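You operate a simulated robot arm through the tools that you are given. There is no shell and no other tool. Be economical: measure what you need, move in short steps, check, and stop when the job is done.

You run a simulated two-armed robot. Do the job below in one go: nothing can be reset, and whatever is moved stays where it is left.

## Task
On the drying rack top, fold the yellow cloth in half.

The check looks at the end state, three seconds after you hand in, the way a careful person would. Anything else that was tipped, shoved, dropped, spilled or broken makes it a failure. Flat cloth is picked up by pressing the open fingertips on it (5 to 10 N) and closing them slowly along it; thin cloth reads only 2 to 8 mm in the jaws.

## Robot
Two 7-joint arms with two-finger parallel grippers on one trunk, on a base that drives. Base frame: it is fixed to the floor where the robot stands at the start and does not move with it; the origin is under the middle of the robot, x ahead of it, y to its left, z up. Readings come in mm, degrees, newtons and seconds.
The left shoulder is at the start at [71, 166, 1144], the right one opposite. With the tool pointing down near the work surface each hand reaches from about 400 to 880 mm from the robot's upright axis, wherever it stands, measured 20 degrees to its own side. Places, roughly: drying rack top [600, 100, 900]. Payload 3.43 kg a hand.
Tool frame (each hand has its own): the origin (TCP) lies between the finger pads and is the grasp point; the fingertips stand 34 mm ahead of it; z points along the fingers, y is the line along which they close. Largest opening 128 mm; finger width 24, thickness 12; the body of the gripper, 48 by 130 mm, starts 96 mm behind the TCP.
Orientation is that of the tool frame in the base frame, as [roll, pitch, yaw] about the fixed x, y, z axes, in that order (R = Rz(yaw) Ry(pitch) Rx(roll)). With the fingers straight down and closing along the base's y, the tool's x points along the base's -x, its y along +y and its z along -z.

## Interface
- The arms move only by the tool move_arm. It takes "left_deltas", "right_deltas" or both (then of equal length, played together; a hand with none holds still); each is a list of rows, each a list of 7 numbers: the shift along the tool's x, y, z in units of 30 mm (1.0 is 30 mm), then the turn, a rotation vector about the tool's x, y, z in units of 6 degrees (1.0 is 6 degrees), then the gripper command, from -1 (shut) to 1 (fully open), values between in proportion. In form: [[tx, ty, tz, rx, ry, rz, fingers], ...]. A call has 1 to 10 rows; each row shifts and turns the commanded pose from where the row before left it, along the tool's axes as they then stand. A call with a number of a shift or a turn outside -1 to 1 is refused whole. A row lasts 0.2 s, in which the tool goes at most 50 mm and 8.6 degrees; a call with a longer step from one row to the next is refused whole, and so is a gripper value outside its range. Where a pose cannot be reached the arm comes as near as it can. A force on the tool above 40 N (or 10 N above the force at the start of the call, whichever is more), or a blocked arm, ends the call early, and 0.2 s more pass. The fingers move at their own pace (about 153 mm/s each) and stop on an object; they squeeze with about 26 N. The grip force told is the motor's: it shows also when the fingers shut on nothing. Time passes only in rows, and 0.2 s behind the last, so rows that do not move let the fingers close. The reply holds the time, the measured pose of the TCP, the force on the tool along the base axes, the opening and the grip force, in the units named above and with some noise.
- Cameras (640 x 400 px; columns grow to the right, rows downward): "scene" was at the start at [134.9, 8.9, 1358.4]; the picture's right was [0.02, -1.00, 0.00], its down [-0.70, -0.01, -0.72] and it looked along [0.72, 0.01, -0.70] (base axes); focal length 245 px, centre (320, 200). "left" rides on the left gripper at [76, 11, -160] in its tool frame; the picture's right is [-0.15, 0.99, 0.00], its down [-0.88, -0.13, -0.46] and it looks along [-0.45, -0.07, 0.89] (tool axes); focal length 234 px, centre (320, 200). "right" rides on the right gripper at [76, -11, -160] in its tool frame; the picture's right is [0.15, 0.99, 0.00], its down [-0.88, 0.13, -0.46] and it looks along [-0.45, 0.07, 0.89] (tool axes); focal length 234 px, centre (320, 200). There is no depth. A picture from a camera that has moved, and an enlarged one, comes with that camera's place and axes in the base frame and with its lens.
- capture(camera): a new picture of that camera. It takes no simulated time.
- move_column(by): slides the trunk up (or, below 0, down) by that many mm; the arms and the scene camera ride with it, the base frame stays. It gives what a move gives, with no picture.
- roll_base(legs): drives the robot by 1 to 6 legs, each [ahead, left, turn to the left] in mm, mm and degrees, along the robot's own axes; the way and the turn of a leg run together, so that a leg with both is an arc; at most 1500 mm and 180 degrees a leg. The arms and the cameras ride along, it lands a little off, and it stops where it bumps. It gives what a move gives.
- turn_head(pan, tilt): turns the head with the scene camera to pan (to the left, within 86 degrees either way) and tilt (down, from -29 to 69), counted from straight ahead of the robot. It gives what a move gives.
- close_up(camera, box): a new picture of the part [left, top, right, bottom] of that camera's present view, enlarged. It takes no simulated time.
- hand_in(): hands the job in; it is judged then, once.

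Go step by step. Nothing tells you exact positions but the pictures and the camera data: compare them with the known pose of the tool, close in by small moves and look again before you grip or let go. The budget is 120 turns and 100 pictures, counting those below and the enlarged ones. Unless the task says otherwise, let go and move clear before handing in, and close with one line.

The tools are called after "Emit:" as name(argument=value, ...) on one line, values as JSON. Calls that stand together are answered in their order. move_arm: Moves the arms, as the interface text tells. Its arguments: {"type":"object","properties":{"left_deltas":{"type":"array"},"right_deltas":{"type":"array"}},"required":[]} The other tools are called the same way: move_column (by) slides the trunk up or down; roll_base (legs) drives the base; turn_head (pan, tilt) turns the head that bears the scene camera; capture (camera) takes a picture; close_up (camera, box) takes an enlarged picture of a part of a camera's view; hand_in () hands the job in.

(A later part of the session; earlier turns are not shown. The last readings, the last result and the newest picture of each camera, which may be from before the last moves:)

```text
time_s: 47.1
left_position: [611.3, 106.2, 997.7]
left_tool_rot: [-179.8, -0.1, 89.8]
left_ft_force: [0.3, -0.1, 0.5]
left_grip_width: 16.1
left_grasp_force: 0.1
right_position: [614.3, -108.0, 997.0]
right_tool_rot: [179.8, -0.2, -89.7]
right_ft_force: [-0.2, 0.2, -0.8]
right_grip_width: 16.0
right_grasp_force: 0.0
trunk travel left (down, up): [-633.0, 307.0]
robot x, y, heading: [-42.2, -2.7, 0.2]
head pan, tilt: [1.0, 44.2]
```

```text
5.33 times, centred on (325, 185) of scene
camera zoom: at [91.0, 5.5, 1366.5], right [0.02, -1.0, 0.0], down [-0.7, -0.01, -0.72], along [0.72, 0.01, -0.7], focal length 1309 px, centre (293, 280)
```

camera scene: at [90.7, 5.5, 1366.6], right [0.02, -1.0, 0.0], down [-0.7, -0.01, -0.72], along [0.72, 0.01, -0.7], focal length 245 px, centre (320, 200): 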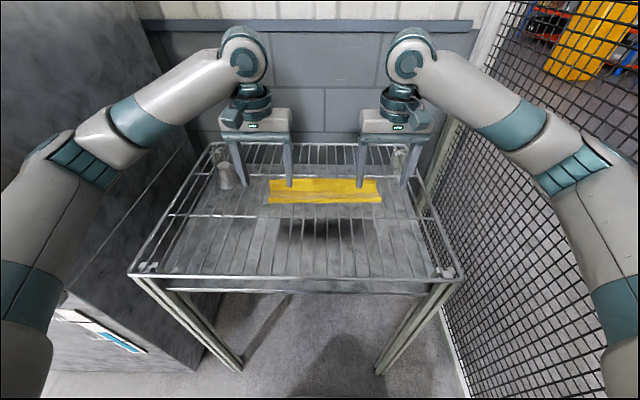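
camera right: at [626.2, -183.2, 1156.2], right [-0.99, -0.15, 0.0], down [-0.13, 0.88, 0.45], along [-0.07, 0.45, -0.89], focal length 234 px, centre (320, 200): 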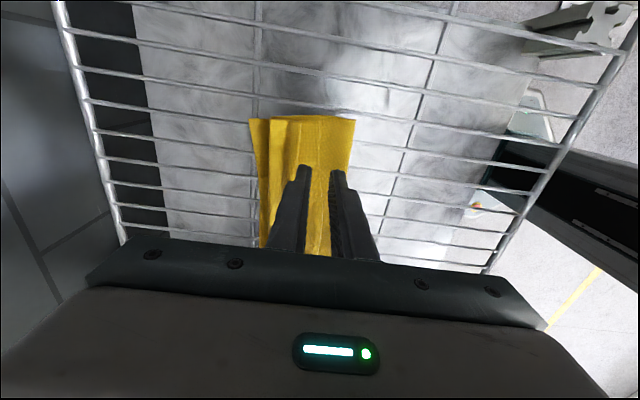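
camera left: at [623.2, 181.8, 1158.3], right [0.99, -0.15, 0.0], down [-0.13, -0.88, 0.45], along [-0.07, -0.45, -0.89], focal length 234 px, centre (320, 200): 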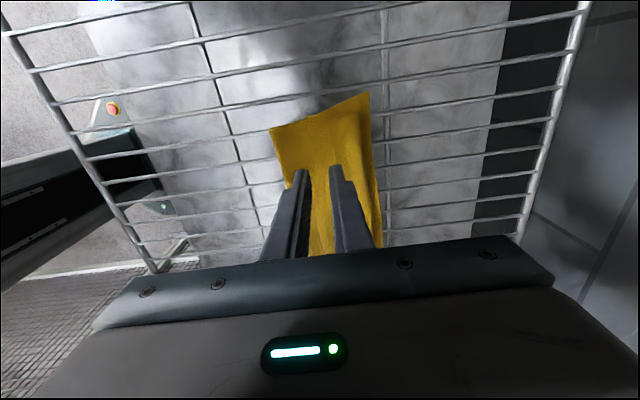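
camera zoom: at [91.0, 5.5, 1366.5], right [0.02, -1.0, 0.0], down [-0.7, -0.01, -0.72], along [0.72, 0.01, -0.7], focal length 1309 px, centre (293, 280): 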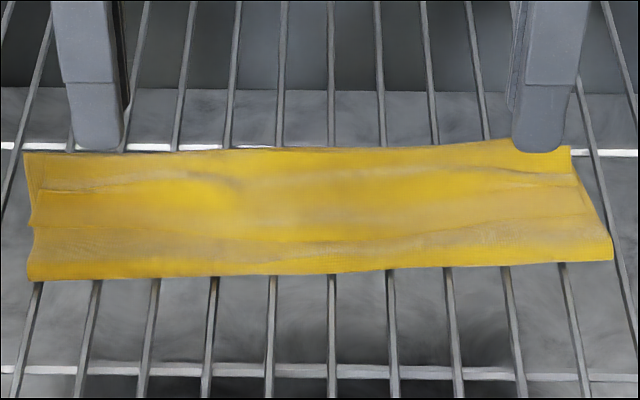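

Now the structure is clear: on the left the fold is at 564, hem edge 603, bend 655 and far edge 670; on the right they are 584, 620, 671 and 693. I straddle the hem edge with the jaws (left centre 604, right 616) and lower.

Emit:
move_arm(left_deltas=[[0, -0.24, 0.6, 0, 0, 0, -0.75], [0, 0, 0.6, 0, 0, 0, -0.75], [0, 0, 0.6, 0, 0, 0, -0.75], [0, 0, 0.13, 0, 0, 0, -0.75], [0, 0, 0, 0, 0, 0, -0.75]], right_deltas=[[0, -0.07, 0.6, 0, 0, 0, -0.75], [0, 0, 0.6, 0, 0, 0, -0.75], [0, 0, 0.6, 0, 0, 0, -0.75], [0, 0, 0.1, 0, 0, 0, -0.75], [0, 0, 0, 0, 0, 0, -0.75]])

Emit:
move_arm(left_deltas=[[0, 0, 0.06, 0, 0, 0, -0.75], [0, 0, 0, 0, 0, 0, -0.75]], right_deltas=[[0, 0, 0.06, 0, 0, 0, -0.75], [0, 0, 0, 0, 0, 0, -0.75]])

Emit:
close_up(camera="left", box=[240, 80, 448, 210])

Emit:
close_up(camera="right", box=[192, 80, 400, 210])

```text
time_s: 48.3
left_position: [602.3, 106.7, 941.1]
left_tool_rot: [-179.9, -0.2, 90.1]
left_ft_force: [-0.4, -0.5, -0.6]
left_grip_width: 16.1
left_grasp_force: 0.1
right_position: [614.1, -107.1, 942.2]
right_tool_rot: [179.9, -0.1, -89.9]
right_ft_force: [0.2, -0.2, 0.2]
right_grip_width: 16.2
right_grasp_force: 0.1
trunk travel left (down, up): [-633.0, 307.0]
robot x, y, heading: [-42.2, 2.1, -0.2]
head pan, tilt: [1.0, 44.2]
```

```text
time_s: 48.9
left_position: [602.7, 106.1, 938.6]
left_tool_rot: [-179.9, -0.1, 90.0]
left_ft_force: [-0.3, -0.3, 0.4]
left_grip_width: 16.0
left_grasp_force: 0.0
right_position: [614.7, -106.8, 940.5]
right_tool_rot: [179.9, -0.1, -89.8]
right_ft_force: [0.2, -0.4, -0.2]
right_grip_width: 16.0
right_grasp_force: 0.0
trunk travel left (down, up): [-633.0, 307.0]
robot x, y, heading: [-42.0, -1.3, -0.1]
head pan, tilt: [1.0, 44.2]
```

```text
3.08 times, centred on (344, 145) of left
camera zoom: at [614.2, 182.2, 1099.2], right [0.99, -0.15, 0.0], down [-0.13, -0.88, 0.45], along [-0.07, -0.45, -0.89], focal length 720 px, centre (246, 369)
```

zoom: 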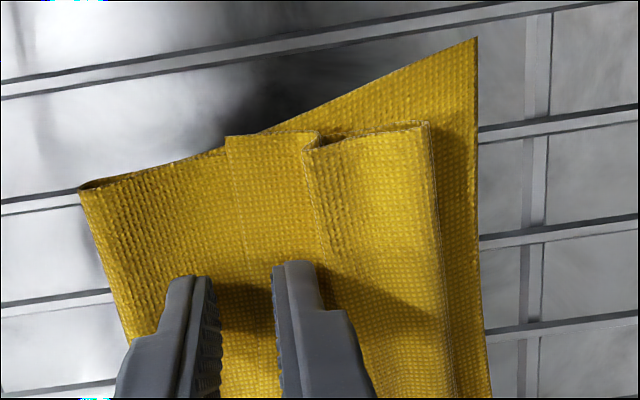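

```text
3.08 times, centred on (296, 145) of right
camera zoom: at [627.2, -182.5, 1098.9], right [-0.99, -0.15, 0.0], down [-0.13, 0.88, 0.45], along [-0.07, 0.45, -0.89], focal length 720 px, centre (394, 369)
```

zoom: 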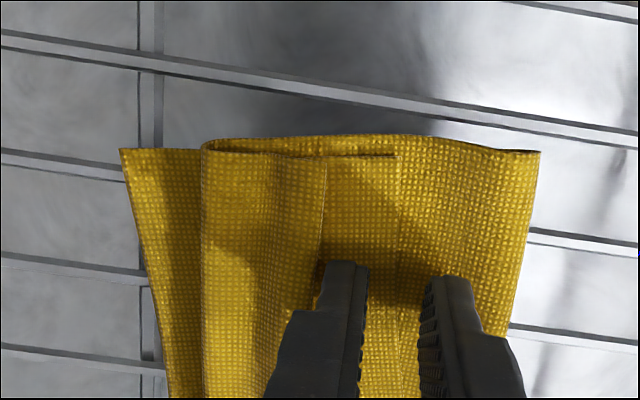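

The edges lie in the gap on both sides. I lower to about 6–8 N.

Emit:
move_arm(left_deltas=[[0, 0, 0.08, 0, 0, 0, -0.75], [0, 0, 0, 0, 0, 0, -0.75]], right_deltas=[[0, 0, 0.11, 0, 0, 0, -0.75], [0, 0, 0, 0, 0, 0, -0.75]])

```text
time_s: 49.5
left_position: [602.6, 107.1, 937.5]
left_tool_rot: [-179.9, -0.1, 90.1]
left_ft_force: [0.8, -0.2, -0.3]
left_grip_width: 15.8
left_grasp_force: 0.1
right_position: [614.3, -107.2, 937.2]
right_tool_rot: [179.9, -0.1, -89.7]
right_ft_force: [0.1, -0.2, 0.8]
right_grip_width: 16.0
right_grasp_force: 0.1
trunk travel left (down, up): [-633.0, 307.0]
robot x, y, heading: [-43.2, 0.2, 0.1]
head pan, tilt: [1.0, 44.2]
```

Emit:
move_arm(left_deltas=[[0, 0, 0.07, 0, 0, 0, -0.75], [0, 0, 0, 0, 0, 0, -0.75]], right_deltas=[[0, 0, 0.07, 0, 0, 0, -0.75], [0, 0, 0, 0, 0, 0, -0.75]])

```text
time_s: 50.1
left_position: [603.3, 106.4, 935.4]
left_tool_rot: [-179.9, -0.2, 90.1]
left_ft_force: [-0.3, 1.6, 4.6]
left_grip_width: 16.0
left_grasp_force: 0.0
right_position: [612.6, -106.6, 934.6]
right_tool_rot: [179.8, -0.1, -89.9]
right_ft_force: [1.1, -0.3, 4.7]
right_grip_width: 16.3
right_grasp_force: 0.3
trunk travel left (down, up): [-633.0, 307.0]
robot x, y, heading: [-40.8, -1.8, -0.2]
head pan, tilt: [1.0, 44.2]
```

About 5 N on each side. I open the jaws slowly while shifting forward so the rear finger stays still.

Emit:
move_arm(left_deltas=[[0, 0.133, 0.03, 0, 0, 0, -0.625], [0, 0.133, 0, 0, 0, 0, -0.5], [0, 0.133, 0, 0, 0, 0, -0.375], [0, 0.133, 0, 0, 0, 0, -0.25], [0, 0.133, 0, 0, 0, 0, -0.125], [0, 0, 0, 0, 0, 0, -0.125]], right_deltas=[[0, -0.133, 0.03, 0, 0, 0, -0.625], [0, -0.133, 0, 0, 0, 0, -0.5], [0, -0.133, 0, 0, 0, 0, -0.375], [0, -0.133, 0, 0, 0, 0, -0.25], [0, -0.133, 0, 0, 0, 0, -0.125], [0, 0, 0, 0, 0, 0, -0.125]])

Emit:
close_up(camera="left", box=[220, 80, 428, 210])

Emit:
close_up(camera="right", box=[212, 80, 420, 210])

```text
time_s: 51.5
left_position: [622.6, 106.5, 936.7]
left_tool_rot: [180.0, -0.1, 89.9]
left_ft_force: [-2.5, -0.4, 14.6]
left_grip_width: 51.9
left_grasp_force: 0.1
right_position: [632.3, -107.0, 935.8]
right_tool_rot: [-179.9, -0.1, -89.8]
right_ft_force: [-0.9, 0.6, 4.9]
right_grip_width: 55.2
right_grasp_force: 0.0
trunk travel left (down, up): [-633.0, 307.0]
robot x, y, heading: [-42.5, -0.6, 0.0]
head pan, tilt: [1.0, 44.2]
```

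```text
3.08 times, centred on (324, 145) of left
camera zoom: at [633.1, 182.0, 1096.2], right [0.99, -0.15, 0.0], down [-0.13, -0.88, 0.45], along [-0.07, -0.45, -0.89], focal length 720 px, centre (308, 369)
```

zoom: 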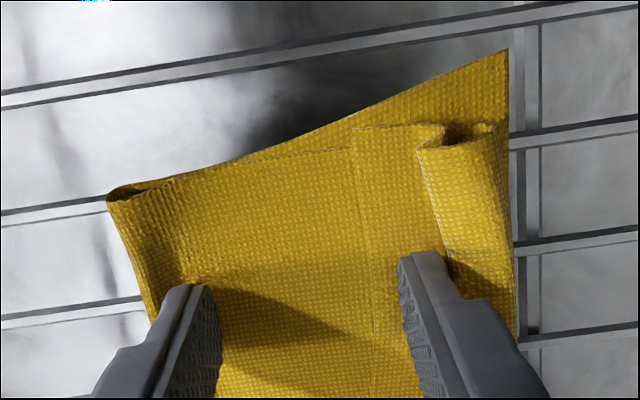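

```text
3.08 times, centred on (316, 145) of right
camera zoom: at [644.4, -183.0, 1094.4], right [-0.99, -0.15, 0.0], down [-0.13, 0.88, 0.45], along [-0.07, 0.45, -0.89], focal length 720 px, centre (332, 369)
```

zoom: 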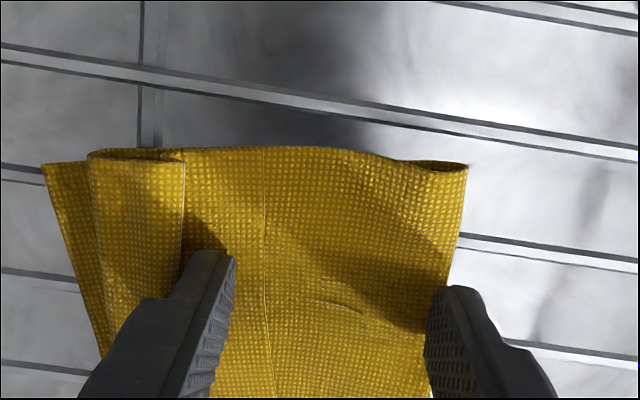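

It works: the hem edge is moving forward over the body and the roll is bunching ahead of the front finger. I continue.

Emit:
move_arm(left_deltas=[[0, 0.133, -0.01, 0, 0, 0, 0], [0, 0.133, 0, 0, 0, 0, 0.125], [0, 0.133, 0, 0, 0, 0, 0.25], [0, 0.133, 0, 0, 0, 0, 0.375], [0, 0, 0, 0, 0, 0, 0.375]], right_deltas=[[0, -0.133, 0.02, 0, 0, 0, 0], [0, -0.133, 0, 0, 0, 0, 0.125], [0, -0.133, 0, 0, 0, 0, 0.25], [0, -0.133, 0, 0, 0, 0, 0.375], [0, 0, 0, 0, 0, 0, 0.375]])

Emit:
close_up(camera="left", box=[220, 80, 428, 210])

Emit:
close_up(camera="right", box=[212, 80, 420, 210])

Emit:
close_up(camera="scene", box=[250, 140, 394, 230])

```text
time_s: 52.7
left_position: [637.6, 107.2, 936.1]
left_tool_rot: [180.0, -0.2, 90.0]
left_ft_force: [-2.0, -0.1, 10.6]
left_grip_width: 86.9
left_grasp_force: 0.1
right_position: [648.5, -106.5, 934.8]
right_tool_rot: [179.9, -0.1, -89.8]
right_ft_force: [-1.1, -0.1, 10.5]
right_grip_width: 87.2
right_grasp_force: 0.2
trunk travel left (down, up): [-633.0, 307.0]
robot x, y, heading: [-41.4, 0.4, 0.2]
head pan, tilt: [1.0, 44.2]
```

```text
3.08 times, centred on (324, 145) of left
camera zoom: at [648.9, 182.4, 1096.4], right [0.99, -0.15, 0.0], down [-0.13, -0.88, 0.45], along [-0.07, -0.45, -0.89], focal length 720 px, centre (308, 369)
```

zoom: 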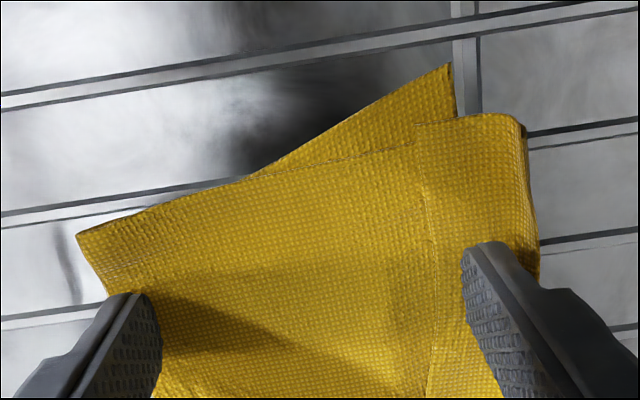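

```text
3.08 times, centred on (316, 145) of right
camera zoom: at [660.0, -182.3, 1094.3], right [-0.99, -0.15, 0.0], down [-0.13, 0.88, 0.45], along [-0.07, 0.45, -0.89], focal length 720 px, centre (332, 369)
```

zoom: 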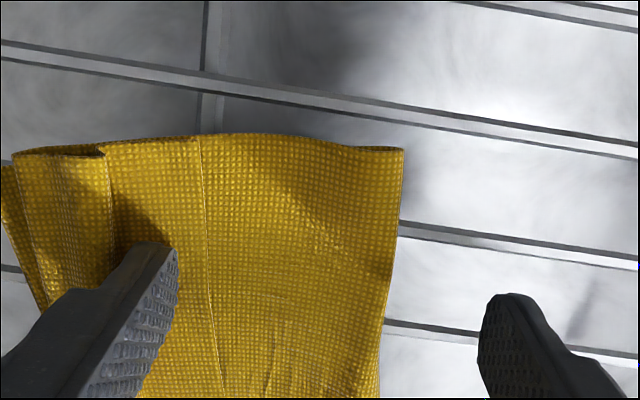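

```text
4.44 times, centred on (322, 185) of scene
camera zoom: at [87.5, 5.6, 1366.9], right [0.02, -1.0, 0.0], down [-0.7, -0.01, -0.72], along [0.72, 0.01, -0.7], focal length 1090 px, centre (311, 267)
```

zoom: 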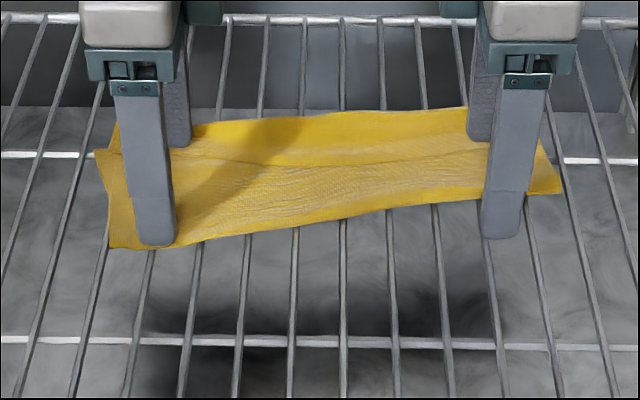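

The left side has unrolled well (edge 672, bend 698). On the right the rear finger slipped off the fold and the cloth slid. I keep the left hand holding and re-place the right jaws around its edge at x≈685.

Emit:
move_arm(right_deltas=[[0, 0, -0.6, 0, 0, 0, 0.3], [0, 0, -0.6, 0, 0, 0, -0.2], [0, -0.6, 0, 0, 0, 0, -0.75], [0, -0.6, 0, 0, 0, 0, -0.75], [0, 0, 0.6, 0, 0, 0, -0.75], [0, 0, 0.45, 0, 0, 0, -0.75], [0, 0, 0, 0, 0, 0, -0.75]])

Emit:
close_up(camera="right", box=[212, 80, 420, 210])

```text
time_s: 54.3
left_position: [638.4, 106.7, 936.4]
left_tool_rot: [179.8, -0.2, 90.0]
left_ft_force: [0.0, -0.5, 18.6]
left_grip_width: 87.7
left_grasp_force: 0.1
right_position: [684.8, -107.8, 939.3]
right_tool_rot: [179.9, -0.1, -89.8]
right_ft_force: [-0.4, 0.4, -0.5]
right_grip_width: 15.9
right_grasp_force: 0.0
trunk travel left (down, up): [-633.0, 307.0]
robot x, y, heading: [-40.3, 1.6, 0.2]
head pan, tilt: [1.0, 44.2]
```

```text
3.08 times, centred on (316, 145) of right
camera zoom: at [697.9, -183.8, 1097.1], right [-0.99, -0.15, 0.0], down [-0.13, 0.88, 0.45], along [-0.07, 0.45, -0.89], focal length 720 px, centre (332, 369)
```

zoom: 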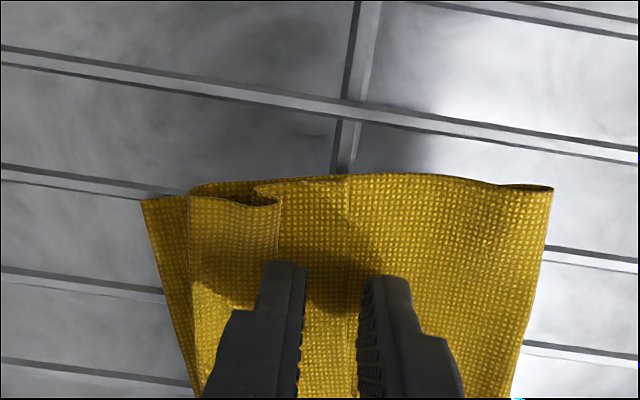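

Emit:
move_arm(right_deltas=[[0, 0.15, 0, 0, 0, 0, -0.75], [0, 0, 0.07, 0, 0, 0, -0.75], [0, 0, 0.05, 0, 0, 0, -0.75], [0, 0, 0, 0, 0, 0, -0.75]])

Emit:
move_arm(right_deltas=[[0, 0, 0.05, 0, 0, 0, -0.75], [0, 0, 0, 0, 0, 0, -0.75]])

```text
time_s: 55.3
left_position: [636.9, 105.5, 936.6]
left_tool_rot: [180.0, -0.1, 89.9]
left_ft_force: [-0.1, 1.0, 17.1]
left_grip_width: 88.3
left_grasp_force: 0.2
right_position: [679.8, -107.7, 935.9]
right_tool_rot: [179.9, -0.1, -89.8]
right_ft_force: [1.0, -0.3, 4.2]
right_grip_width: 16.2
right_grasp_force: 0.0
trunk travel left (down, up): [-633.0, 307.0]
robot x, y, heading: [-45.9, 3.4, -0.0]
head pan, tilt: [1.0, 44.2]
```

```text
time_s: 55.9
left_position: [637.5, 106.4, 935.6]
left_tool_rot: [180.0, -0.1, 90.0]
left_ft_force: [1.8, 0.2, 13.6]
left_grip_width: 88.8
left_grasp_force: 0.8
right_position: [679.3, -106.7, 937.6]
right_tool_rot: [-179.9, -0.1, -90.0]
right_ft_force: [1.2, -1.7, 14.1]
right_grip_width: 16.6
right_grasp_force: 0.6
trunk travel left (down, up): [-633.0, 307.0]
robot x, y, heading: [-41.4, 2.6, 0.1]
head pan, tilt: [1.0, 44.2]
```

Right presses with 14 N. I open the right jaws without moving the hand.

Emit:
move_arm(right_deltas=[[0, 0, -0.01, 0, 0, 0, -0.65], [0, 0, 0, 0, 0, 0, -0.54], [0, 0, 0, 0, 0, 0, -0.43], [0, 0, 0, 0, 0, 0, -0.32], [0, 0, 0, 0, 0, 0, -0.2], [0, 0, 0, 0, 0, 0, -0.08], [0, 0, 0, 0, 0, 0, -0.08]])

Emit:
close_up(camera="right", box=[180, 60, 420, 210])

Emit:
close_up(camera="scene", box=[250, 140, 394, 230])

```text
time_s: 57.5
left_position: [636.7, 107.0, 936.3]
left_tool_rot: [179.9, 0.0, 90.0]
left_ft_force: [-1.0, -0.1, 5.3]
left_grip_width: 87.5
left_grasp_force: 0.1
right_position: [679.0, -106.2, 935.8]
right_tool_rot: [-180.0, -0.1, -89.8]
right_ft_force: [-3.1, 0.3, 18.7]
right_grip_width: 57.5
right_grasp_force: 0.1
trunk travel left (down, up): [-633.0, 307.0]
robot x, y, heading: [-44.3, 1.7, -0.0]
head pan, tilt: [1.0, 44.2]
```

```text
2.67 times, centred on (300, 135) of right
camera zoom: at [691.2, -182.2, 1094.4], right [-0.99, -0.15, 0.0], down [-0.13, 0.88, 0.45], along [-0.07, 0.45, -0.89], focal length 624 px, centre (373, 373)
```

zoom: 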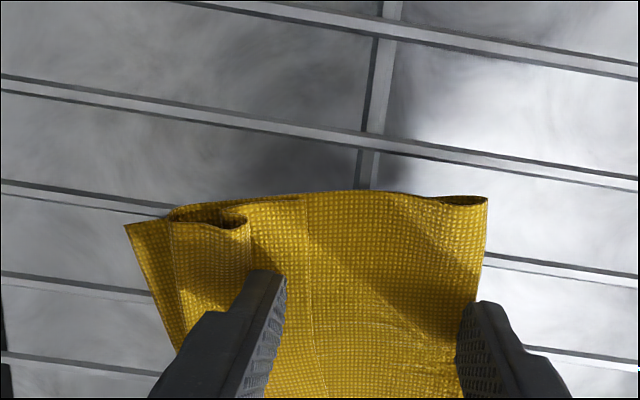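

```text
4.44 times, centred on (322, 185) of scene
camera zoom: at [87.0, 5.8, 1367.0], right [0.02, -1.0, 0.0], down [-0.7, -0.01, -0.72], along [0.72, 0.01, -0.7], focal length 1090 px, centre (311, 267)
```

zoom: 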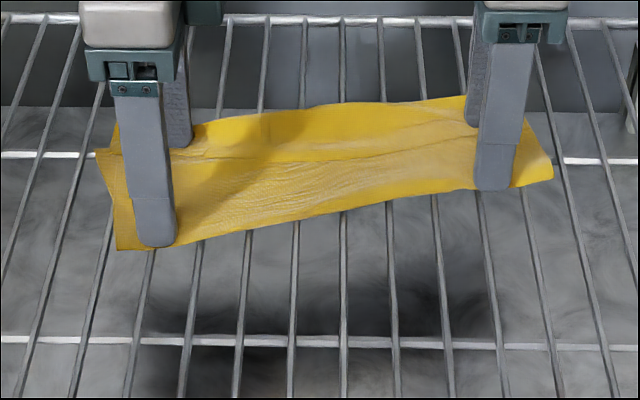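

A little progress; the front finger now meets the roll. I continue with the rear finger held still, as worked on the left.

Emit:
move_arm(right_deltas=[[0, -0.133, 0, 0, 0, 0, 0], [0, -0.133, 0, 0, 0, 0, 0.125], [0, -0.133, 0, 0, 0, 0, 0.25], [0, -0.133, 0, 0, 0, 0, 0.375], [0, -0.133, 0, 0, 0, 0, 0.5], [0, 0, 0, 0, 0, 0, 0.5]])

Emit:
close_up(camera="right", box=[180, 60, 420, 210])

Emit:
close_up(camera="left", box=[220, 60, 460, 210])

```text
time_s: 58.9
left_position: [636.6, 107.3, 935.7]
left_tool_rot: [179.9, 0.0, 89.9]
left_ft_force: [0.9, -1.0, 2.0]
left_grip_width: 88.2
left_grasp_force: 0.0
right_position: [698.6, -107.4, 935.0]
right_tool_rot: [180.0, -0.1, -89.8]
right_ft_force: [-4.2, 2.8, 22.4]
right_grip_width: 93.5
right_grasp_force: 0.1
trunk travel left (down, up): [-633.0, 307.0]
robot x, y, heading: [-43.4, 2.7, 0.0]
head pan, tilt: [1.0, 44.2]
```

```text
2.67 times, centred on (300, 135) of right
camera zoom: at [710.6, -182.5, 1094.3], right [-0.99, -0.15, 0.0], down [-0.13, 0.88, 0.45], along [-0.07, 0.45, -0.89], focal length 624 px, centre (373, 373)
```

zoom: 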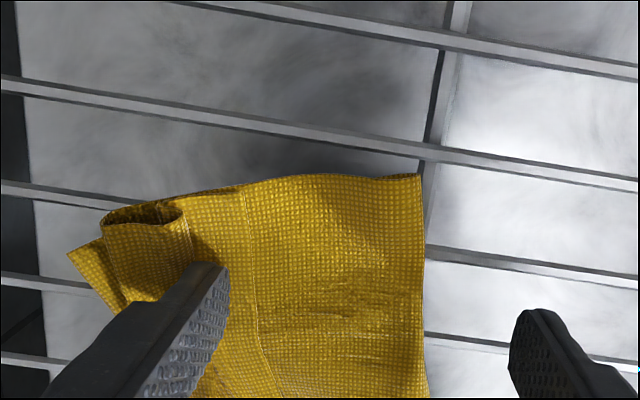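

```text
2.67 times, centred on (340, 135) of left
camera zoom: at [648.3, 182.8, 1096.6], right [0.99, -0.15, 0.0], down [-0.13, -0.88, 0.45], along [-0.07, -0.45, -0.89], focal length 624 px, centre (267, 373)
```

zoom: 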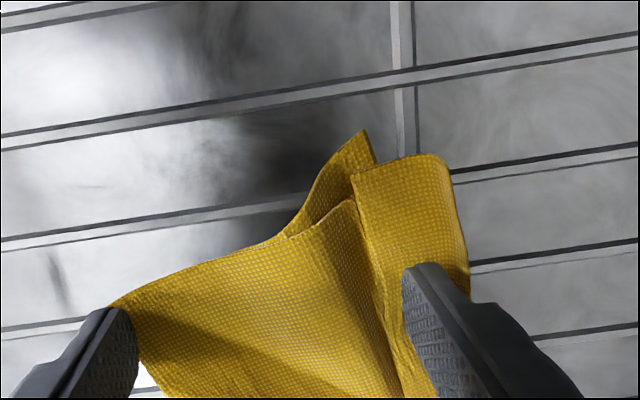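

The right side slid again and the cloth is now skewed by about 20°. Since the whole stack slides with a pressed finger, I straighten it first: press the right side and drag it back about 95 mm with the left hand as the pivot.

Emit:
move_arm(right_deltas=[[0, 0, -0.7, 0, 0, 0, 0.1], [0, -0.6, 0, 0, 0, 0, -0.75], [0, 0, 0, 0, 0, 0, -0.75], [0, 0, 0.45, 0, 0, 0, -0.75], [0, 0, 0.12, 0, 0, 0, -0.75], [0, 0, 0.08, 0, 0, 0, -0.75], [0, 0, 0, 0, 0, 0, -0.75]])

Emit:
move_arm(right_deltas=[[0, 0, 0.05, 0, 0, 0, -0.75], [0, 0, 0, 0, 0, 0, -0.75]])

```text
time_s: 60.5
left_position: [637.5, 106.4, 935.5]
left_tool_rot: [180.0, -0.1, 89.9]
left_ft_force: [-1.0, 0.0, 17.1]
left_grip_width: 87.2
left_grasp_force: 0.0
right_position: [717.3, -107.5, 936.9]
right_tool_rot: [180.0, -0.1, -89.8]
right_ft_force: [0.4, 0.1, 0.2]
right_grip_width: 16.4
right_grasp_force: 0.2
trunk travel left (down, up): [-633.0, 307.0]
robot x, y, heading: [-43.8, 2.5, -0.1]
head pan, tilt: [1.0, 44.2]
```

```text
time_s: 61.1
left_position: [637.1, 107.1, 936.3]
left_tool_rot: [180.0, -0.1, 90.0]
left_ft_force: [-1.4, -0.2, 13.2]
left_grip_width: 87.4
left_grasp_force: 0.0
right_position: [718.7, -107.2, 936.1]
right_tool_rot: [-180.0, -0.2, -89.9]
right_ft_force: [-0.3, -0.6, 8.1]
right_grip_width: 16.0
right_grasp_force: 0.0
trunk travel left (down, up): [-633.0, 307.0]
robot x, y, heading: [-43.7, 4.5, -0.0]
head pan, tilt: [1.0, 44.2]
```

Emit:
move_arm(right_deltas=[[0, 0.3, 0, 0, 0, 0, -0.75], [0, 0.3, 0, 0, 0, 0, -0.75], [0, 0.3, 0, 0, 0, 0, -0.75], [0, 0.3, 0, 0, 0, 0, -0.75], [0, 0.3, 0, 0, 0, 0, -0.75], [0, 0.3, 0, 0, 0, 0, -0.75], [0, 0.3, 0, 0, 0, 0, -0.75], [0, 0.3, 0, 0, 0, 0, -0.75], [0, 0.3, 0, 0, 0, 0, -0.75], [0, 0.3, 0, 0, 0, 0, -0.75]])

Emit:
move_arm(left_deltas=[[0, 0, -1, 0, 0, 0, 0.35], [0, 0, -1, 0, 0, 0, 0.35], [0, 0, 0, 0, 0, 0, 0.35]], right_deltas=[[0, 0, -1, 0, 0, 0, -0.75], [0, 0, -1, 0, 0, 0, -0.75], [0, 0, 0, 0, 0, 0, -0.75]])

Emit:
close_up(camera="right", box=[160, 60, 480, 260])

Emit:
close_up(camera="left", box=[160, 60, 480, 260])

Emit:
close_up(camera="scene", box=[240, 130, 400, 230])

```text
time_s: 63.3
left_position: [636.1, 106.8, 936.2]
left_tool_rot: [-180.0, -0.1, 89.9]
left_ft_force: [0.4, 0.5, 8.2]
left_grip_width: 87.8
left_grasp_force: 0.1
right_position: [626.3, -107.4, 935.9]
right_tool_rot: [-180.0, -0.1, -89.8]
right_ft_force: [-2.1, -0.9, 18.0]
right_grip_width: 15.1
right_grasp_force: 0.0
trunk travel left (down, up): [-633.0, 307.0]
robot x, y, heading: [-42.4, 2.2, 0.2]
head pan, tilt: [1.0, 44.2]
```

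```text
time_s: 64.1
left_position: [640.3, 105.7, 993.3]
left_tool_rot: [-179.9, -0.1, 90.1]
left_ft_force: [1.0, -0.1, -0.6]
left_grip_width: 86.0
left_grasp_force: 0.0
right_position: [630.4, -107.6, 994.4]
right_tool_rot: [179.7, -0.1, -89.8]
right_ft_force: [-0.6, -0.1, 0.0]
right_grip_width: 15.9
right_grasp_force: 0.2
trunk travel left (down, up): [-633.0, 307.0]
robot x, y, heading: [-43.4, -0.6, 0.1]
head pan, tilt: [1.0, 44.2]
```

```text
2.00 times, centred on (320, 160) of right
camera zoom: at [643.4, -183.7, 1151.8], right [-0.99, -0.15, 0.01], down [-0.13, 0.88, 0.45], along [-0.07, 0.45, -0.89], focal length 468 px, centre (320, 280)
```

zoom: 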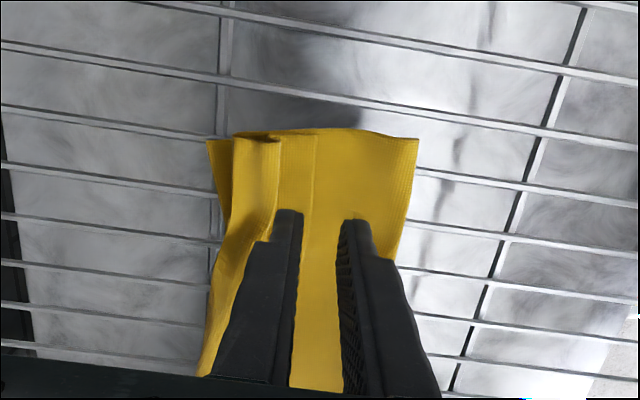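

```text
2.00 times, centred on (320, 160) of left
camera zoom: at [652.5, 180.8, 1153.5], right [0.99, -0.15, 0.0], down [-0.13, -0.88, 0.45], along [-0.07, -0.45, -0.89], focal length 468 px, centre (320, 280)
```

zoom: 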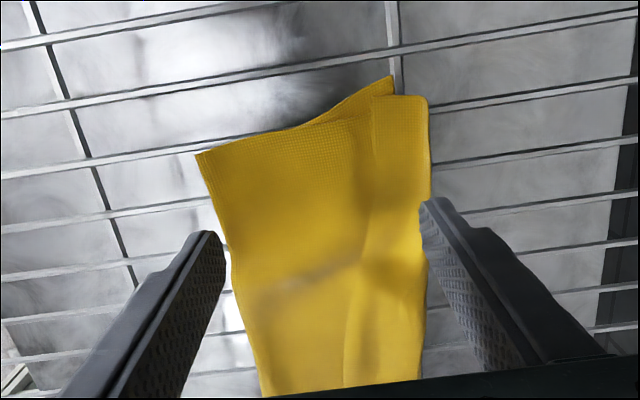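

```text
4.00 times, centred on (320, 180) of scene
camera zoom: at [92.3, 5.5, 1366.3], right [0.02, -1.0, 0.0], down [-0.7, -0.01, -0.72], along [0.72, 0.01, -0.7], focal length 982 px, centre (320, 280)
```

zoom: 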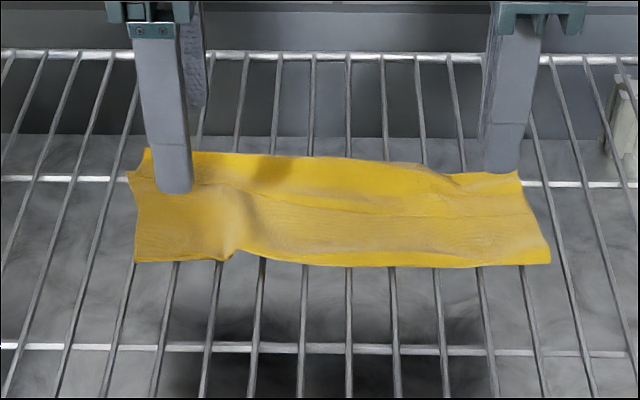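

The cloth is straight again: on the left the fold is at 580, edge 673 and bend 700; on the right 586, 639 and 680. I retry the right shear with the left hand pressing the body firmly as an anchor and the right rear finger well inside the fold.

Emit:
move_arm(left_deltas=[[0, -0.6, 0, 0, 0, 0, -0.3], [0, 0, 0, 0, 0, 0, -0.75], [0, 0, 0.9, 0, 0, 0, -0.75], [0, 0, 0.8, 0, 0, 0, -0.75], [0, 0, 0.13, 0, 0, 0, -0.75], [0, 0, 0.1, 0, 0, 0, -0.75], [0, 0, 0, 0, 0, 0, -0.75]], right_deltas=[[0, -0.13, 0, 0, 0, 0, -0.75], [0, 0, 0, 0, 0, 0, -0.75], [0, 0, 0.9, 0, 0, 0, -0.75], [0, 0, 0.8, 0, 0, 0, -0.75], [0, 0, 0.12, 0, 0, 0, -0.75], [0, 0, 0, 0, 0, 0, -0.75], [0, 0, 0, 0, 0, 0, -0.75]])

Emit:
close_up(camera="right", box=[200, 60, 440, 210])

```text
time_s: 65.7
left_position: [620.2, 107.5, 935.2]
left_tool_rot: [-179.9, -0.1, 90.0]
left_ft_force: [-0.7, 0.9, 0.3]
left_grip_width: 16.1
left_grasp_force: 0.0
right_position: [632.2, -107.8, 939.1]
right_tool_rot: [179.7, -0.1, -89.7]
right_ft_force: [-0.3, 0.8, 0.1]
right_grip_width: 16.0
right_grasp_force: 0.1
trunk travel left (down, up): [-633.0, 307.0]
robot x, y, heading: [-42.7, -3.7, -0.2]
head pan, tilt: [1.0, 44.2]
```

```text
2.67 times, centred on (320, 135) of right
camera zoom: at [645.3, -183.8, 1097.5], right [-0.99, -0.15, 0.0], down [-0.13, 0.88, 0.45], along [-0.07, 0.45, -0.89], focal length 624 px, centre (320, 373)
```

zoom: 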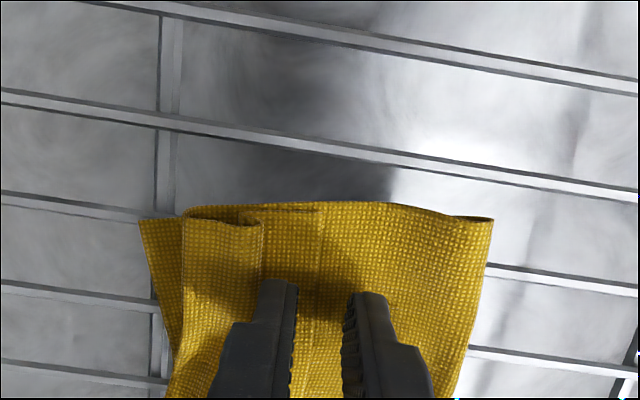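

Emit:
move_arm(left_deltas=[[0, 0, 0.08, 0, 0, 0, -0.75], [0, 0, 0, 0, 0, 0, -0.75]], right_deltas=[[0, 0, 0.13, 0, 0, 0, -0.75], [0, 0, 0, 0, 0, 0, -0.75]])

```text
time_s: 66.3
left_position: [621.4, 107.0, 935.9]
left_tool_rot: [179.8, -0.2, 90.0]
left_ft_force: [1.7, 1.6, 11.4]
left_grip_width: 15.9
left_grasp_force: 0.1
right_position: [632.0, -107.0, 937.0]
right_tool_rot: [179.9, -0.2, -89.7]
right_ft_force: [0.7, -0.2, 1.1]
right_grip_width: 16.0
right_grasp_force: 0.1
trunk travel left (down, up): [-633.0, 307.0]
robot x, y, heading: [-44.1, 1.7, 0.2]
head pan, tilt: [1.0, 44.2]
```

Emit:
move_arm(left_deltas=[[0, 0, 0.04, 0, 0, 0, -0.75], [0, 0, 0, 0, 0, 0, -0.75]], right_deltas=[[0, 0, 0.07, 0, 0, 0, -0.75], [0, 0, 0, 0, 0, 0, -0.75]])

Emit:
move_arm(right_deltas=[[0, -0.133, 0, 0, 0, 0, -0.625], [0, -0.133, 0, 0, 0, 0, -0.5], [0, -0.133, 0, 0, 0, 0, -0.375], [0, -0.133, 0, 0, 0, 0, -0.25], [0, -0.133, 0, 0, 0, 0, -0.125], [0, -0.133, 0, 0, 0, 0, 0], [0, 0, 0, 0, 0, 0, 0]])

Emit:
close_up(camera="right", box=[180, 60, 420, 210])

```text
time_s: 66.9
left_position: [620.2, 105.7, 935.5]
left_tool_rot: [179.9, -0.1, 89.8]
left_ft_force: [4.0, 1.7, 21.2]
left_grip_width: 15.4
left_grasp_force: 0.1
right_position: [632.4, -106.1, 935.9]
right_tool_rot: [-179.9, -0.2, -89.8]
right_ft_force: [1.6, -1.0, 10.0]
right_grip_width: 16.5
right_grasp_force: 0.7
trunk travel left (down, up): [-633.0, 307.0]
robot x, y, heading: [-43.2, -0.2, 0.1]
head pan, tilt: [1.0, 44.2]
```

```text
time_s: 68.5
left_position: [618.5, 105.7, 935.5]
left_tool_rot: [179.9, -0.1, 90.0]
left_ft_force: [3.8, -0.5, 21.8]
left_grip_width: 15.3
left_grasp_force: 0.0
right_position: [654.6, -107.2, 935.9]
right_tool_rot: [-180.0, -0.1, -89.8]
right_ft_force: [-2.6, -0.9, 15.6]
right_grip_width: 62.5
right_grasp_force: 0.0
trunk travel left (down, up): [-633.0, 307.0]
robot x, y, heading: [-43.2, 3.4, 0.0]
head pan, tilt: [1.0, 44.2]
```

```text
2.67 times, centred on (300, 135) of right
camera zoom: at [666.9, -182.5, 1094.2], right [-0.99, -0.15, 0.0], down [-0.13, 0.88, 0.45], along [-0.07, 0.45, -0.89], focal length 624 px, centre (373, 373)
```

zoom: 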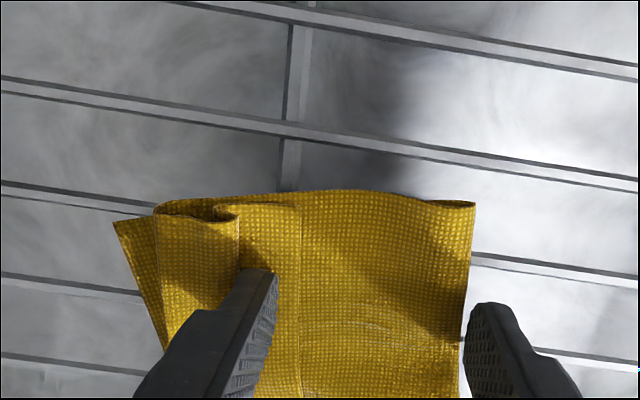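

Shearing won't move the right hem, so I'll undo and refold. I pinch the top layers at the far bend (left x≈701, right x≈712), lift them, and carry them back to unfold. First I position.

Emit:
move_arm(left_deltas=[[0, 0, -0.9, 0, 0, 0, -0.75], [0, 0.9, 0, 0, 0, 0, -0.66], [0, 0.9, 0, 0, 0, 0, -0.66], [0, 0.93, 0, 0, 0, 0, -0.66], [0, 0, 0.7, 0, 0, 0, -0.66], [0, 0, 0, 0, 0, 0, -0.66]], right_deltas=[[0, 0, -0.9, 0, 0, 0, -0.2], [0, -0.65, 0, 0, 0, 0, -0.53], [0, -0.65, 0, 0, 0, 0, -0.53], [0, -0.6, 0, 0, 0, 0, -0.53], [0, 0, 0.7, 0, 0, 0, -0.53], [0, 0, 0, 0, 0, 0, -0.53]])

Emit:
close_up(camera="left", box=[200, 60, 440, 210])

Emit:
close_up(camera="right", box=[200, 60, 440, 210])

```text
time_s: 69.9
left_position: [700.9, 106.1, 940.0]
left_tool_rot: [-179.9, -0.1, 90.0]
left_ft_force: [-0.2, -0.6, 0.3]
left_grip_width: 22.0
left_grasp_force: 0.1
right_position: [713.8, -107.4, 939.2]
right_tool_rot: [-180.0, -0.1, -89.7]
right_ft_force: [0.1, 0.0, -0.1]
right_grip_width: 30.3
right_grasp_force: 0.2
trunk travel left (down, up): [-633.0, 307.0]
robot x, y, heading: [-43.1, -2.6, -0.1]
head pan, tilt: [1.0, 44.2]
```

```text
2.67 times, centred on (320, 135) of left
camera zoom: at [713.5, 181.4, 1100.1], right [0.99, -0.15, 0.0], down [-0.13, -0.88, 0.45], along [-0.07, -0.45, -0.89], focal length 624 px, centre (320, 373)
```

zoom: 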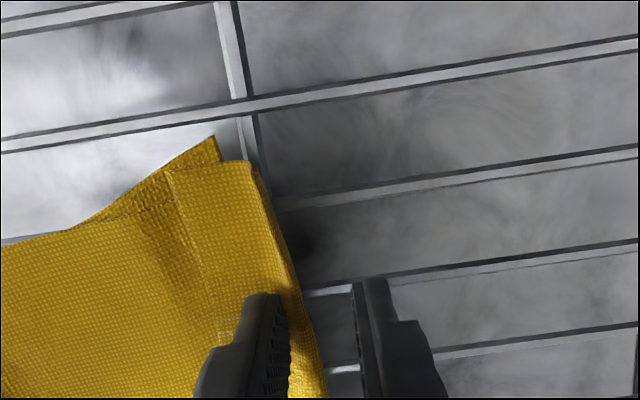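

```text
2.67 times, centred on (320, 135) of right
camera zoom: at [725.9, -182.1, 1096.9], right [-0.99, -0.15, 0.0], down [-0.13, 0.88, 0.45], along [-0.07, 0.45, -0.89], focal length 624 px, centre (320, 373)
```

zoom: 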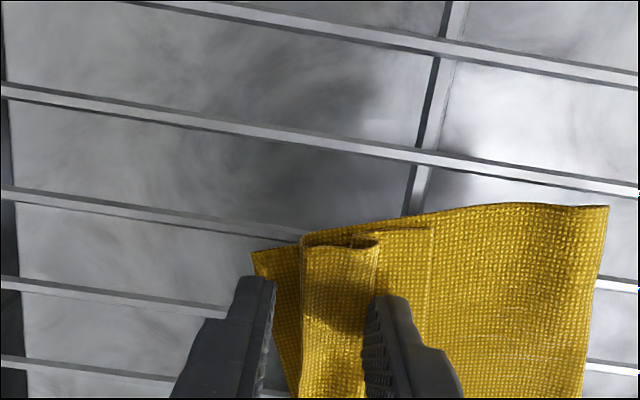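

Both pinch spots are well placed: the roll lies between the right fingers and the bend between the left ones. I lower slightly and close slowly.

Emit:
move_arm(left_deltas=[[0, 0, 0.12, 0, 0, 0, -0.66], [0, 0, 0, 0, 0, 0, -0.66], [0, 0, 0, 0, 0, 0, -0.75], [0, 0, 0, 0, 0, 0, -0.82], [0, 0, 0, 0, 0, 0, -0.9], [0, 0, 0, 0, 0, 0, -1], [0, 0, 0, 0, 0, 0, -1], [0, 0, 0, 0, 0, 0, -1]], right_deltas=[[0, 0, 0.05, 0, 0, 0, -0.53], [0, 0, 0, 0, 0, 0, -0.6], [0, 0, 0, 0, 0, 0, -0.7], [0, 0, 0, 0, 0, 0, -0.8], [0, 0, 0, 0, 0, 0, -0.9], [0, 0, 0, 0, 0, 0, -1], [0, 0, 0, 0, 0, 0, -1], [0, 0, 0, 0, 0, 0, -1]])

Emit:
move_arm(left_deltas=[[0, 0, -0.4, 0, 0, 0, -1], [0, 0, -0.4, 0, 0, 0, -1], [0, 0, -0.5, 0, 0, 0, -1], [0, 0, 0, 0, 0, 0, -1]], right_deltas=[[0, 0, -0.4, 0, 0, 0, -1], [0, 0, -0.4, 0, 0, 0, -1], [0, 0, -0.5, 0, 0, 0, -1], [0, 0, 0, 0, 0, 0, -1]])

Emit:
close_up(camera="left", box=[200, 60, 440, 210])

Emit:
close_up(camera="right", box=[200, 60, 440, 210])

```text
time_s: 71.7
left_position: [703.3, 104.7, 935.7]
left_tool_rot: [-180.0, -0.1, 90.0]
left_ft_force: [0.2, -0.1, 8.0]
left_grip_width: 1.6
left_grasp_force: 25.8
right_position: [713.1, -106.2, 938.5]
right_tool_rot: [180.0, -0.1, -89.7]
right_ft_force: [0.9, 0.1, -0.2]
right_grip_width: 1.6
right_grasp_force: 25.9
trunk travel left (down, up): [-633.0, 307.0]
robot x, y, heading: [-43.0, -0.9, -0.1]
head pan, tilt: [1.0, 44.2]
```

```text
time_s: 72.7
left_position: [703.7, 106.3, 972.8]
left_tool_rot: [-179.9, -0.1, 90.0]
left_ft_force: [1.2, -0.4, -0.5]
left_grip_width: 1.5
left_grasp_force: 25.9
right_position: [713.7, -105.7, 975.8]
right_tool_rot: [179.8, 0.0, -89.9]
right_ft_force: [0.4, -0.3, 0.2]
right_grip_width: 1.7
right_grasp_force: 26.5
trunk travel left (down, up): [-633.0, 307.0]
robot x, y, heading: [-43.8, 2.9, 0.0]
head pan, tilt: [1.0, 44.2]
```

```text
2.67 times, centred on (320, 135) of left
camera zoom: at [715.8, 181.5, 1133.8], right [0.99, -0.15, 0.0], down [-0.13, -0.88, 0.45], along [-0.07, -0.45, -0.89], focal length 624 px, centre (320, 373)
```

zoom: 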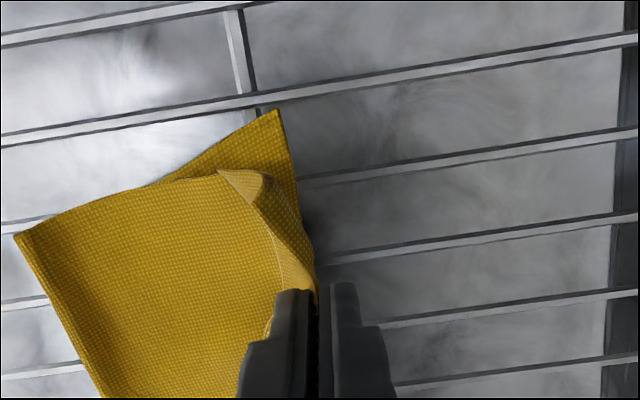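

```text
2.67 times, centred on (320, 135) of right
camera zoom: at [727.1, -182.8, 1135.0], right [-0.99, -0.15, 0.0], down [-0.13, 0.88, 0.45], along [-0.07, 0.45, -0.89], focal length 624 px, centre (320, 373)
```

zoom: 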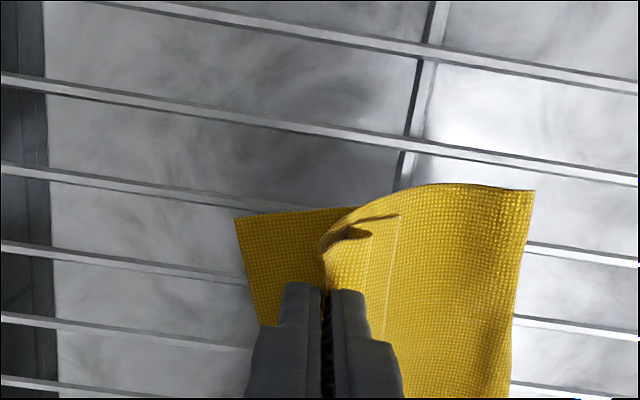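

Both grips hold only the top layers and the lower layer stays on the rack. I carry them back over to unfold.

Emit:
move_arm(left_deltas=[[0, -0.6, -0.8, 0, 0, 0, -1], [0, -0.8, -0.7, 0, 0, 0, -1], [0, -0.9, -0.5, 0, 0, 0, -1], [0, -0.9, -0.2, 0, 0, 0, -1], [0, -0.9, 0, 0, 0, 0, -1], [0, -0.9, 0, 0, 0, 0, -1], [0, -0.9, 0.2, 0, 0, 0, -1], [0, -0.9, 0.4, 0, 0, 0, -1], [0, -0.9, 0.5, 0, 0, 0, -1], [0, -0.9, 0.5, 0, 0, 0, -1]], right_deltas=[[0, 0.6, -0.8, 0, 0, 0, -1], [0, 0.8, -0.7, 0, 0, 0, -1], [0, 0.9, -0.5, 0, 0, 0, -1], [0, 0.95, -0.2, 0, 0, 0, -1], [0, 0.95, 0, 0, 0, 0, -1], [0, 0.95, 0, 0, 0, 0, -1], [0, 0.95, 0.2, 0, 0, 0, -1], [0, 0.95, 0.4, 0, 0, 0, -1], [0, 0.95, 0.5, 0, 0, 0, -1], [0, 0.95, 0.5, 0, 0, 0, -1]])

Emit:
move_arm(left_deltas=[[0, -0.3, 0, 0, 0, 0, -1], [0, -0.3, 0, 0, 0, 0, -1], [0, 0, 0, 0, 0, 0, -1]], right_deltas=[[0, 0.3, 0, 0, 0, 0, -1], [0, 0.3, 0, 0, 0, 0, -1], [0, 0, 0, 0, 0, 0, -1]])

Emit:
capture(camera="scene")

```text
time_s: 74.9
left_position: [443.9, 107.3, 992.0]
left_tool_rot: [-179.8, -0.1, 89.9]
left_ft_force: [-1.1, 0.3, 0.4]
left_grip_width: 1.7
left_grasp_force: 26.0
right_position: [445.7, -106.3, 993.5]
right_tool_rot: [179.9, -0.1, -89.9]
right_ft_force: [-0.3, -0.1, 0.2]
right_grip_width: 1.8
right_grasp_force: 25.9
trunk travel left (down, up): [-633.0, 307.0]
robot x, y, heading: [-43.1, -2.4, -0.1]
head pan, tilt: [1.0, 44.2]
```

```text
time_s: 75.7
left_position: [426.5, 107.0, 990.8]
left_tool_rot: [-179.9, -0.1, 90.1]
left_ft_force: [0.3, -0.1, 0.2]
left_grip_width: 1.7
left_grasp_force: 25.9
right_position: [429.6, -108.0, 994.4]
right_tool_rot: [179.7, -0.2, -89.7]
right_ft_force: [0.6, -0.6, 0.0]
right_grip_width: 1.9
right_grasp_force: 26.0
trunk travel left (down, up): [-633.0, 307.0]
robot x, y, heading: [-41.3, 4.0, 0.1]
head pan, tilt: [1.0, 44.2]
```

```text
14 pictures are left
camera scene: at [91.0, 5.6, 1366.5], right [0.02, -1.0, 0.0], down [-0.7, -0.01, -0.72], along [0.72, 0.01, -0.7], focal length 245 px, centre (320, 200)
```

scene: 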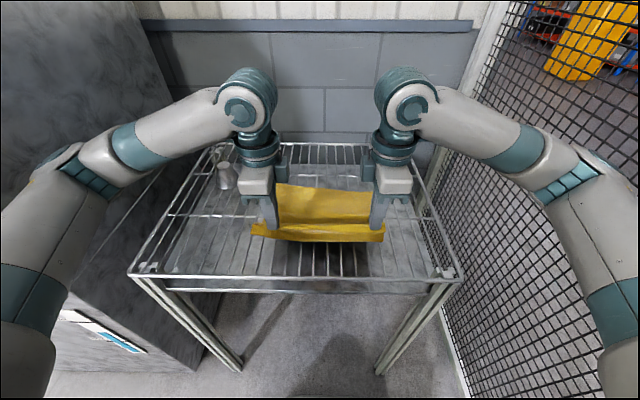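

The cloth is unfolded, with the hem hanging out toward the robot. I lower it, easing forward slightly, then open and lift away.

Emit:
move_arm(left_deltas=[[0, 0, 0.6, 0, 0, 0, -1], [0, 0.1, 0.6, 0, 0, 0, -1], [0, 0.1, 0.4, 0, 0, 0, -1], [0, 0.1, 0.1, 0, 0, 0, -1], [0, 0, 0, 0, 0, 0, -0.7], [0, 0, -0.1, 0, 0, 0, -0.4], [0, 0, -0.7, 0, 0, 0, -0.4], [0, 0, -1, 0, 0, 0, -0.4], [0, 0, -1, 0, 0, 0, -0.4], [0, 0, 0, 0, 0, 0, -0.4]], right_deltas=[[0, 0, 0.6, 0, 0, 0, -1], [0, -0.1, 0.6, 0, 0, 0, -1], [0, -0.1, 0.4, 0, 0, 0, -1], [0, -0.1, 0.2, 0, 0, 0, -1], [0, 0, 0, 0, 0, 0, -0.7], [0, 0, -0.1, 0, 0, 0, -0.4], [0, 0, -0.7, 0, 0, 0, -0.4], [0, 0, -1, 0, 0, 0, -0.4], [0, 0, -1, 0, 0, 0, -0.4], [0, 0, 0, 0, 0, 0, -0.4]])

Emit:
close_up(camera="scene", box=[208, 140, 432, 280])

```text
time_s: 77.9
left_position: [434.9, 106.0, 1023.4]
left_tool_rot: [-179.8, -0.1, 90.0]
left_ft_force: [1.0, 0.0, 0.4]
left_grip_width: 38.2
left_grasp_force: 0.1
right_position: [436.6, -108.5, 1025.7]
right_tool_rot: [179.8, -0.1, -89.9]
right_ft_force: [1.4, 0.6, -0.1]
right_grip_width: 38.4
right_grasp_force: 0.1
trunk travel left (down, up): [-633.0, 307.0]
robot x, y, heading: [-41.6, -0.4, 0.0]
head pan, tilt: [1.0, 44.2]
```

```text
2.86 times, centred on (320, 210) of scene
camera zoom: at [91.2, 5.5, 1366.5], right [0.02, -1.0, 0.0], down [-0.7, -0.01, -0.72], along [0.72, 0.01, -0.7], focal length 701 px, centre (320, 171)
```

zoom: 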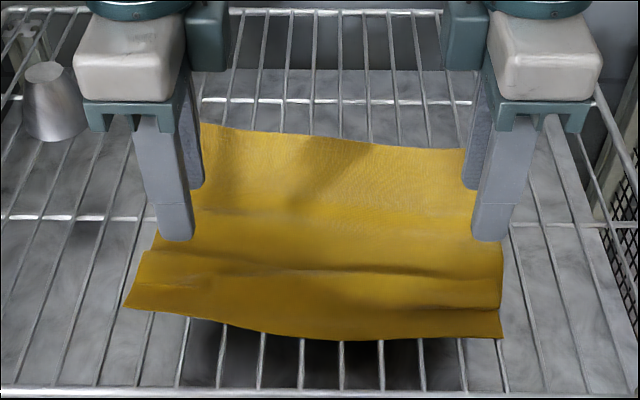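

It unfolded well, leaving only a ridge near x≈455. I spread it flat with the same jaw-opening trick, one finger on each side of the ridge.

Emit:
move_arm(left_deltas=[[0, 0.7, 0, 0, 0, 0, -0.4], [0, 0, 1, 0, 0, 0, -0.4], [0, 0, 1, 0, 0, 0, -0.4], [0, 0, 0.75, 0, 0, 0, -0.4], [0, 0, 0.12, 0, 0, 0, -0.4], [0, 0, 0, 0, 0, 0, -0.4]], right_deltas=[[0, -0.5, 0, 0, 0, 0, -0.4], [0, 0, 1, 0, 0, 0, -0.4], [0, 0, 1, 0, 0, 0, -0.4], [0, 0, 0.8, 0, 0, 0, -0.4], [0, 0, 0.12, 0, 0, 0, -0.4], [0, 0, 0, 0, 0, 0, -0.4]])

Emit:
move_arm(left_deltas=[[0, 0, 0.07, 0, 0, 0, -0.4], [0, 0, 0, 0, 0, 0, -0.4]], right_deltas=[[0, 0, 0.07, 0, 0, 0, -0.4], [0, 0, 0, 0, 0, 0, -0.4]])

```text
time_s: 79.3
left_position: [455.1, 106.1, 938.2]
left_tool_rot: [-179.8, 0.0, 90.0]
left_ft_force: [-0.4, -0.1, 0.7]
left_grip_width: 38.4
left_grasp_force: 0.1
right_position: [452.5, -108.8, 936.8]
right_tool_rot: [179.9, -0.1, -89.8]
right_ft_force: [0.7, 0.2, 0.0]
right_grip_width: 38.4
right_grasp_force: 0.1
trunk travel left (down, up): [-633.0, 307.0]
robot x, y, heading: [-42.0, 4.2, -0.1]
head pan, tilt: [1.0, 44.2]
```

```text
time_s: 79.9
left_position: [454.9, 105.3, 937.0]
left_tool_rot: [-179.9, -0.1, 90.0]
left_ft_force: [0.0, -1.0, 0.2]
left_grip_width: 38.4
left_grasp_force: 0.1
right_position: [452.0, -107.0, 935.8]
right_tool_rot: [179.9, -0.1, -89.7]
right_ft_force: [-0.5, -0.5, 5.5]
right_grip_width: 38.0
right_grasp_force: 0.1
trunk travel left (down, up): [-633.0, 307.0]
robot x, y, heading: [-44.5, 1.4, 0.1]
head pan, tilt: [1.0, 44.2]
```

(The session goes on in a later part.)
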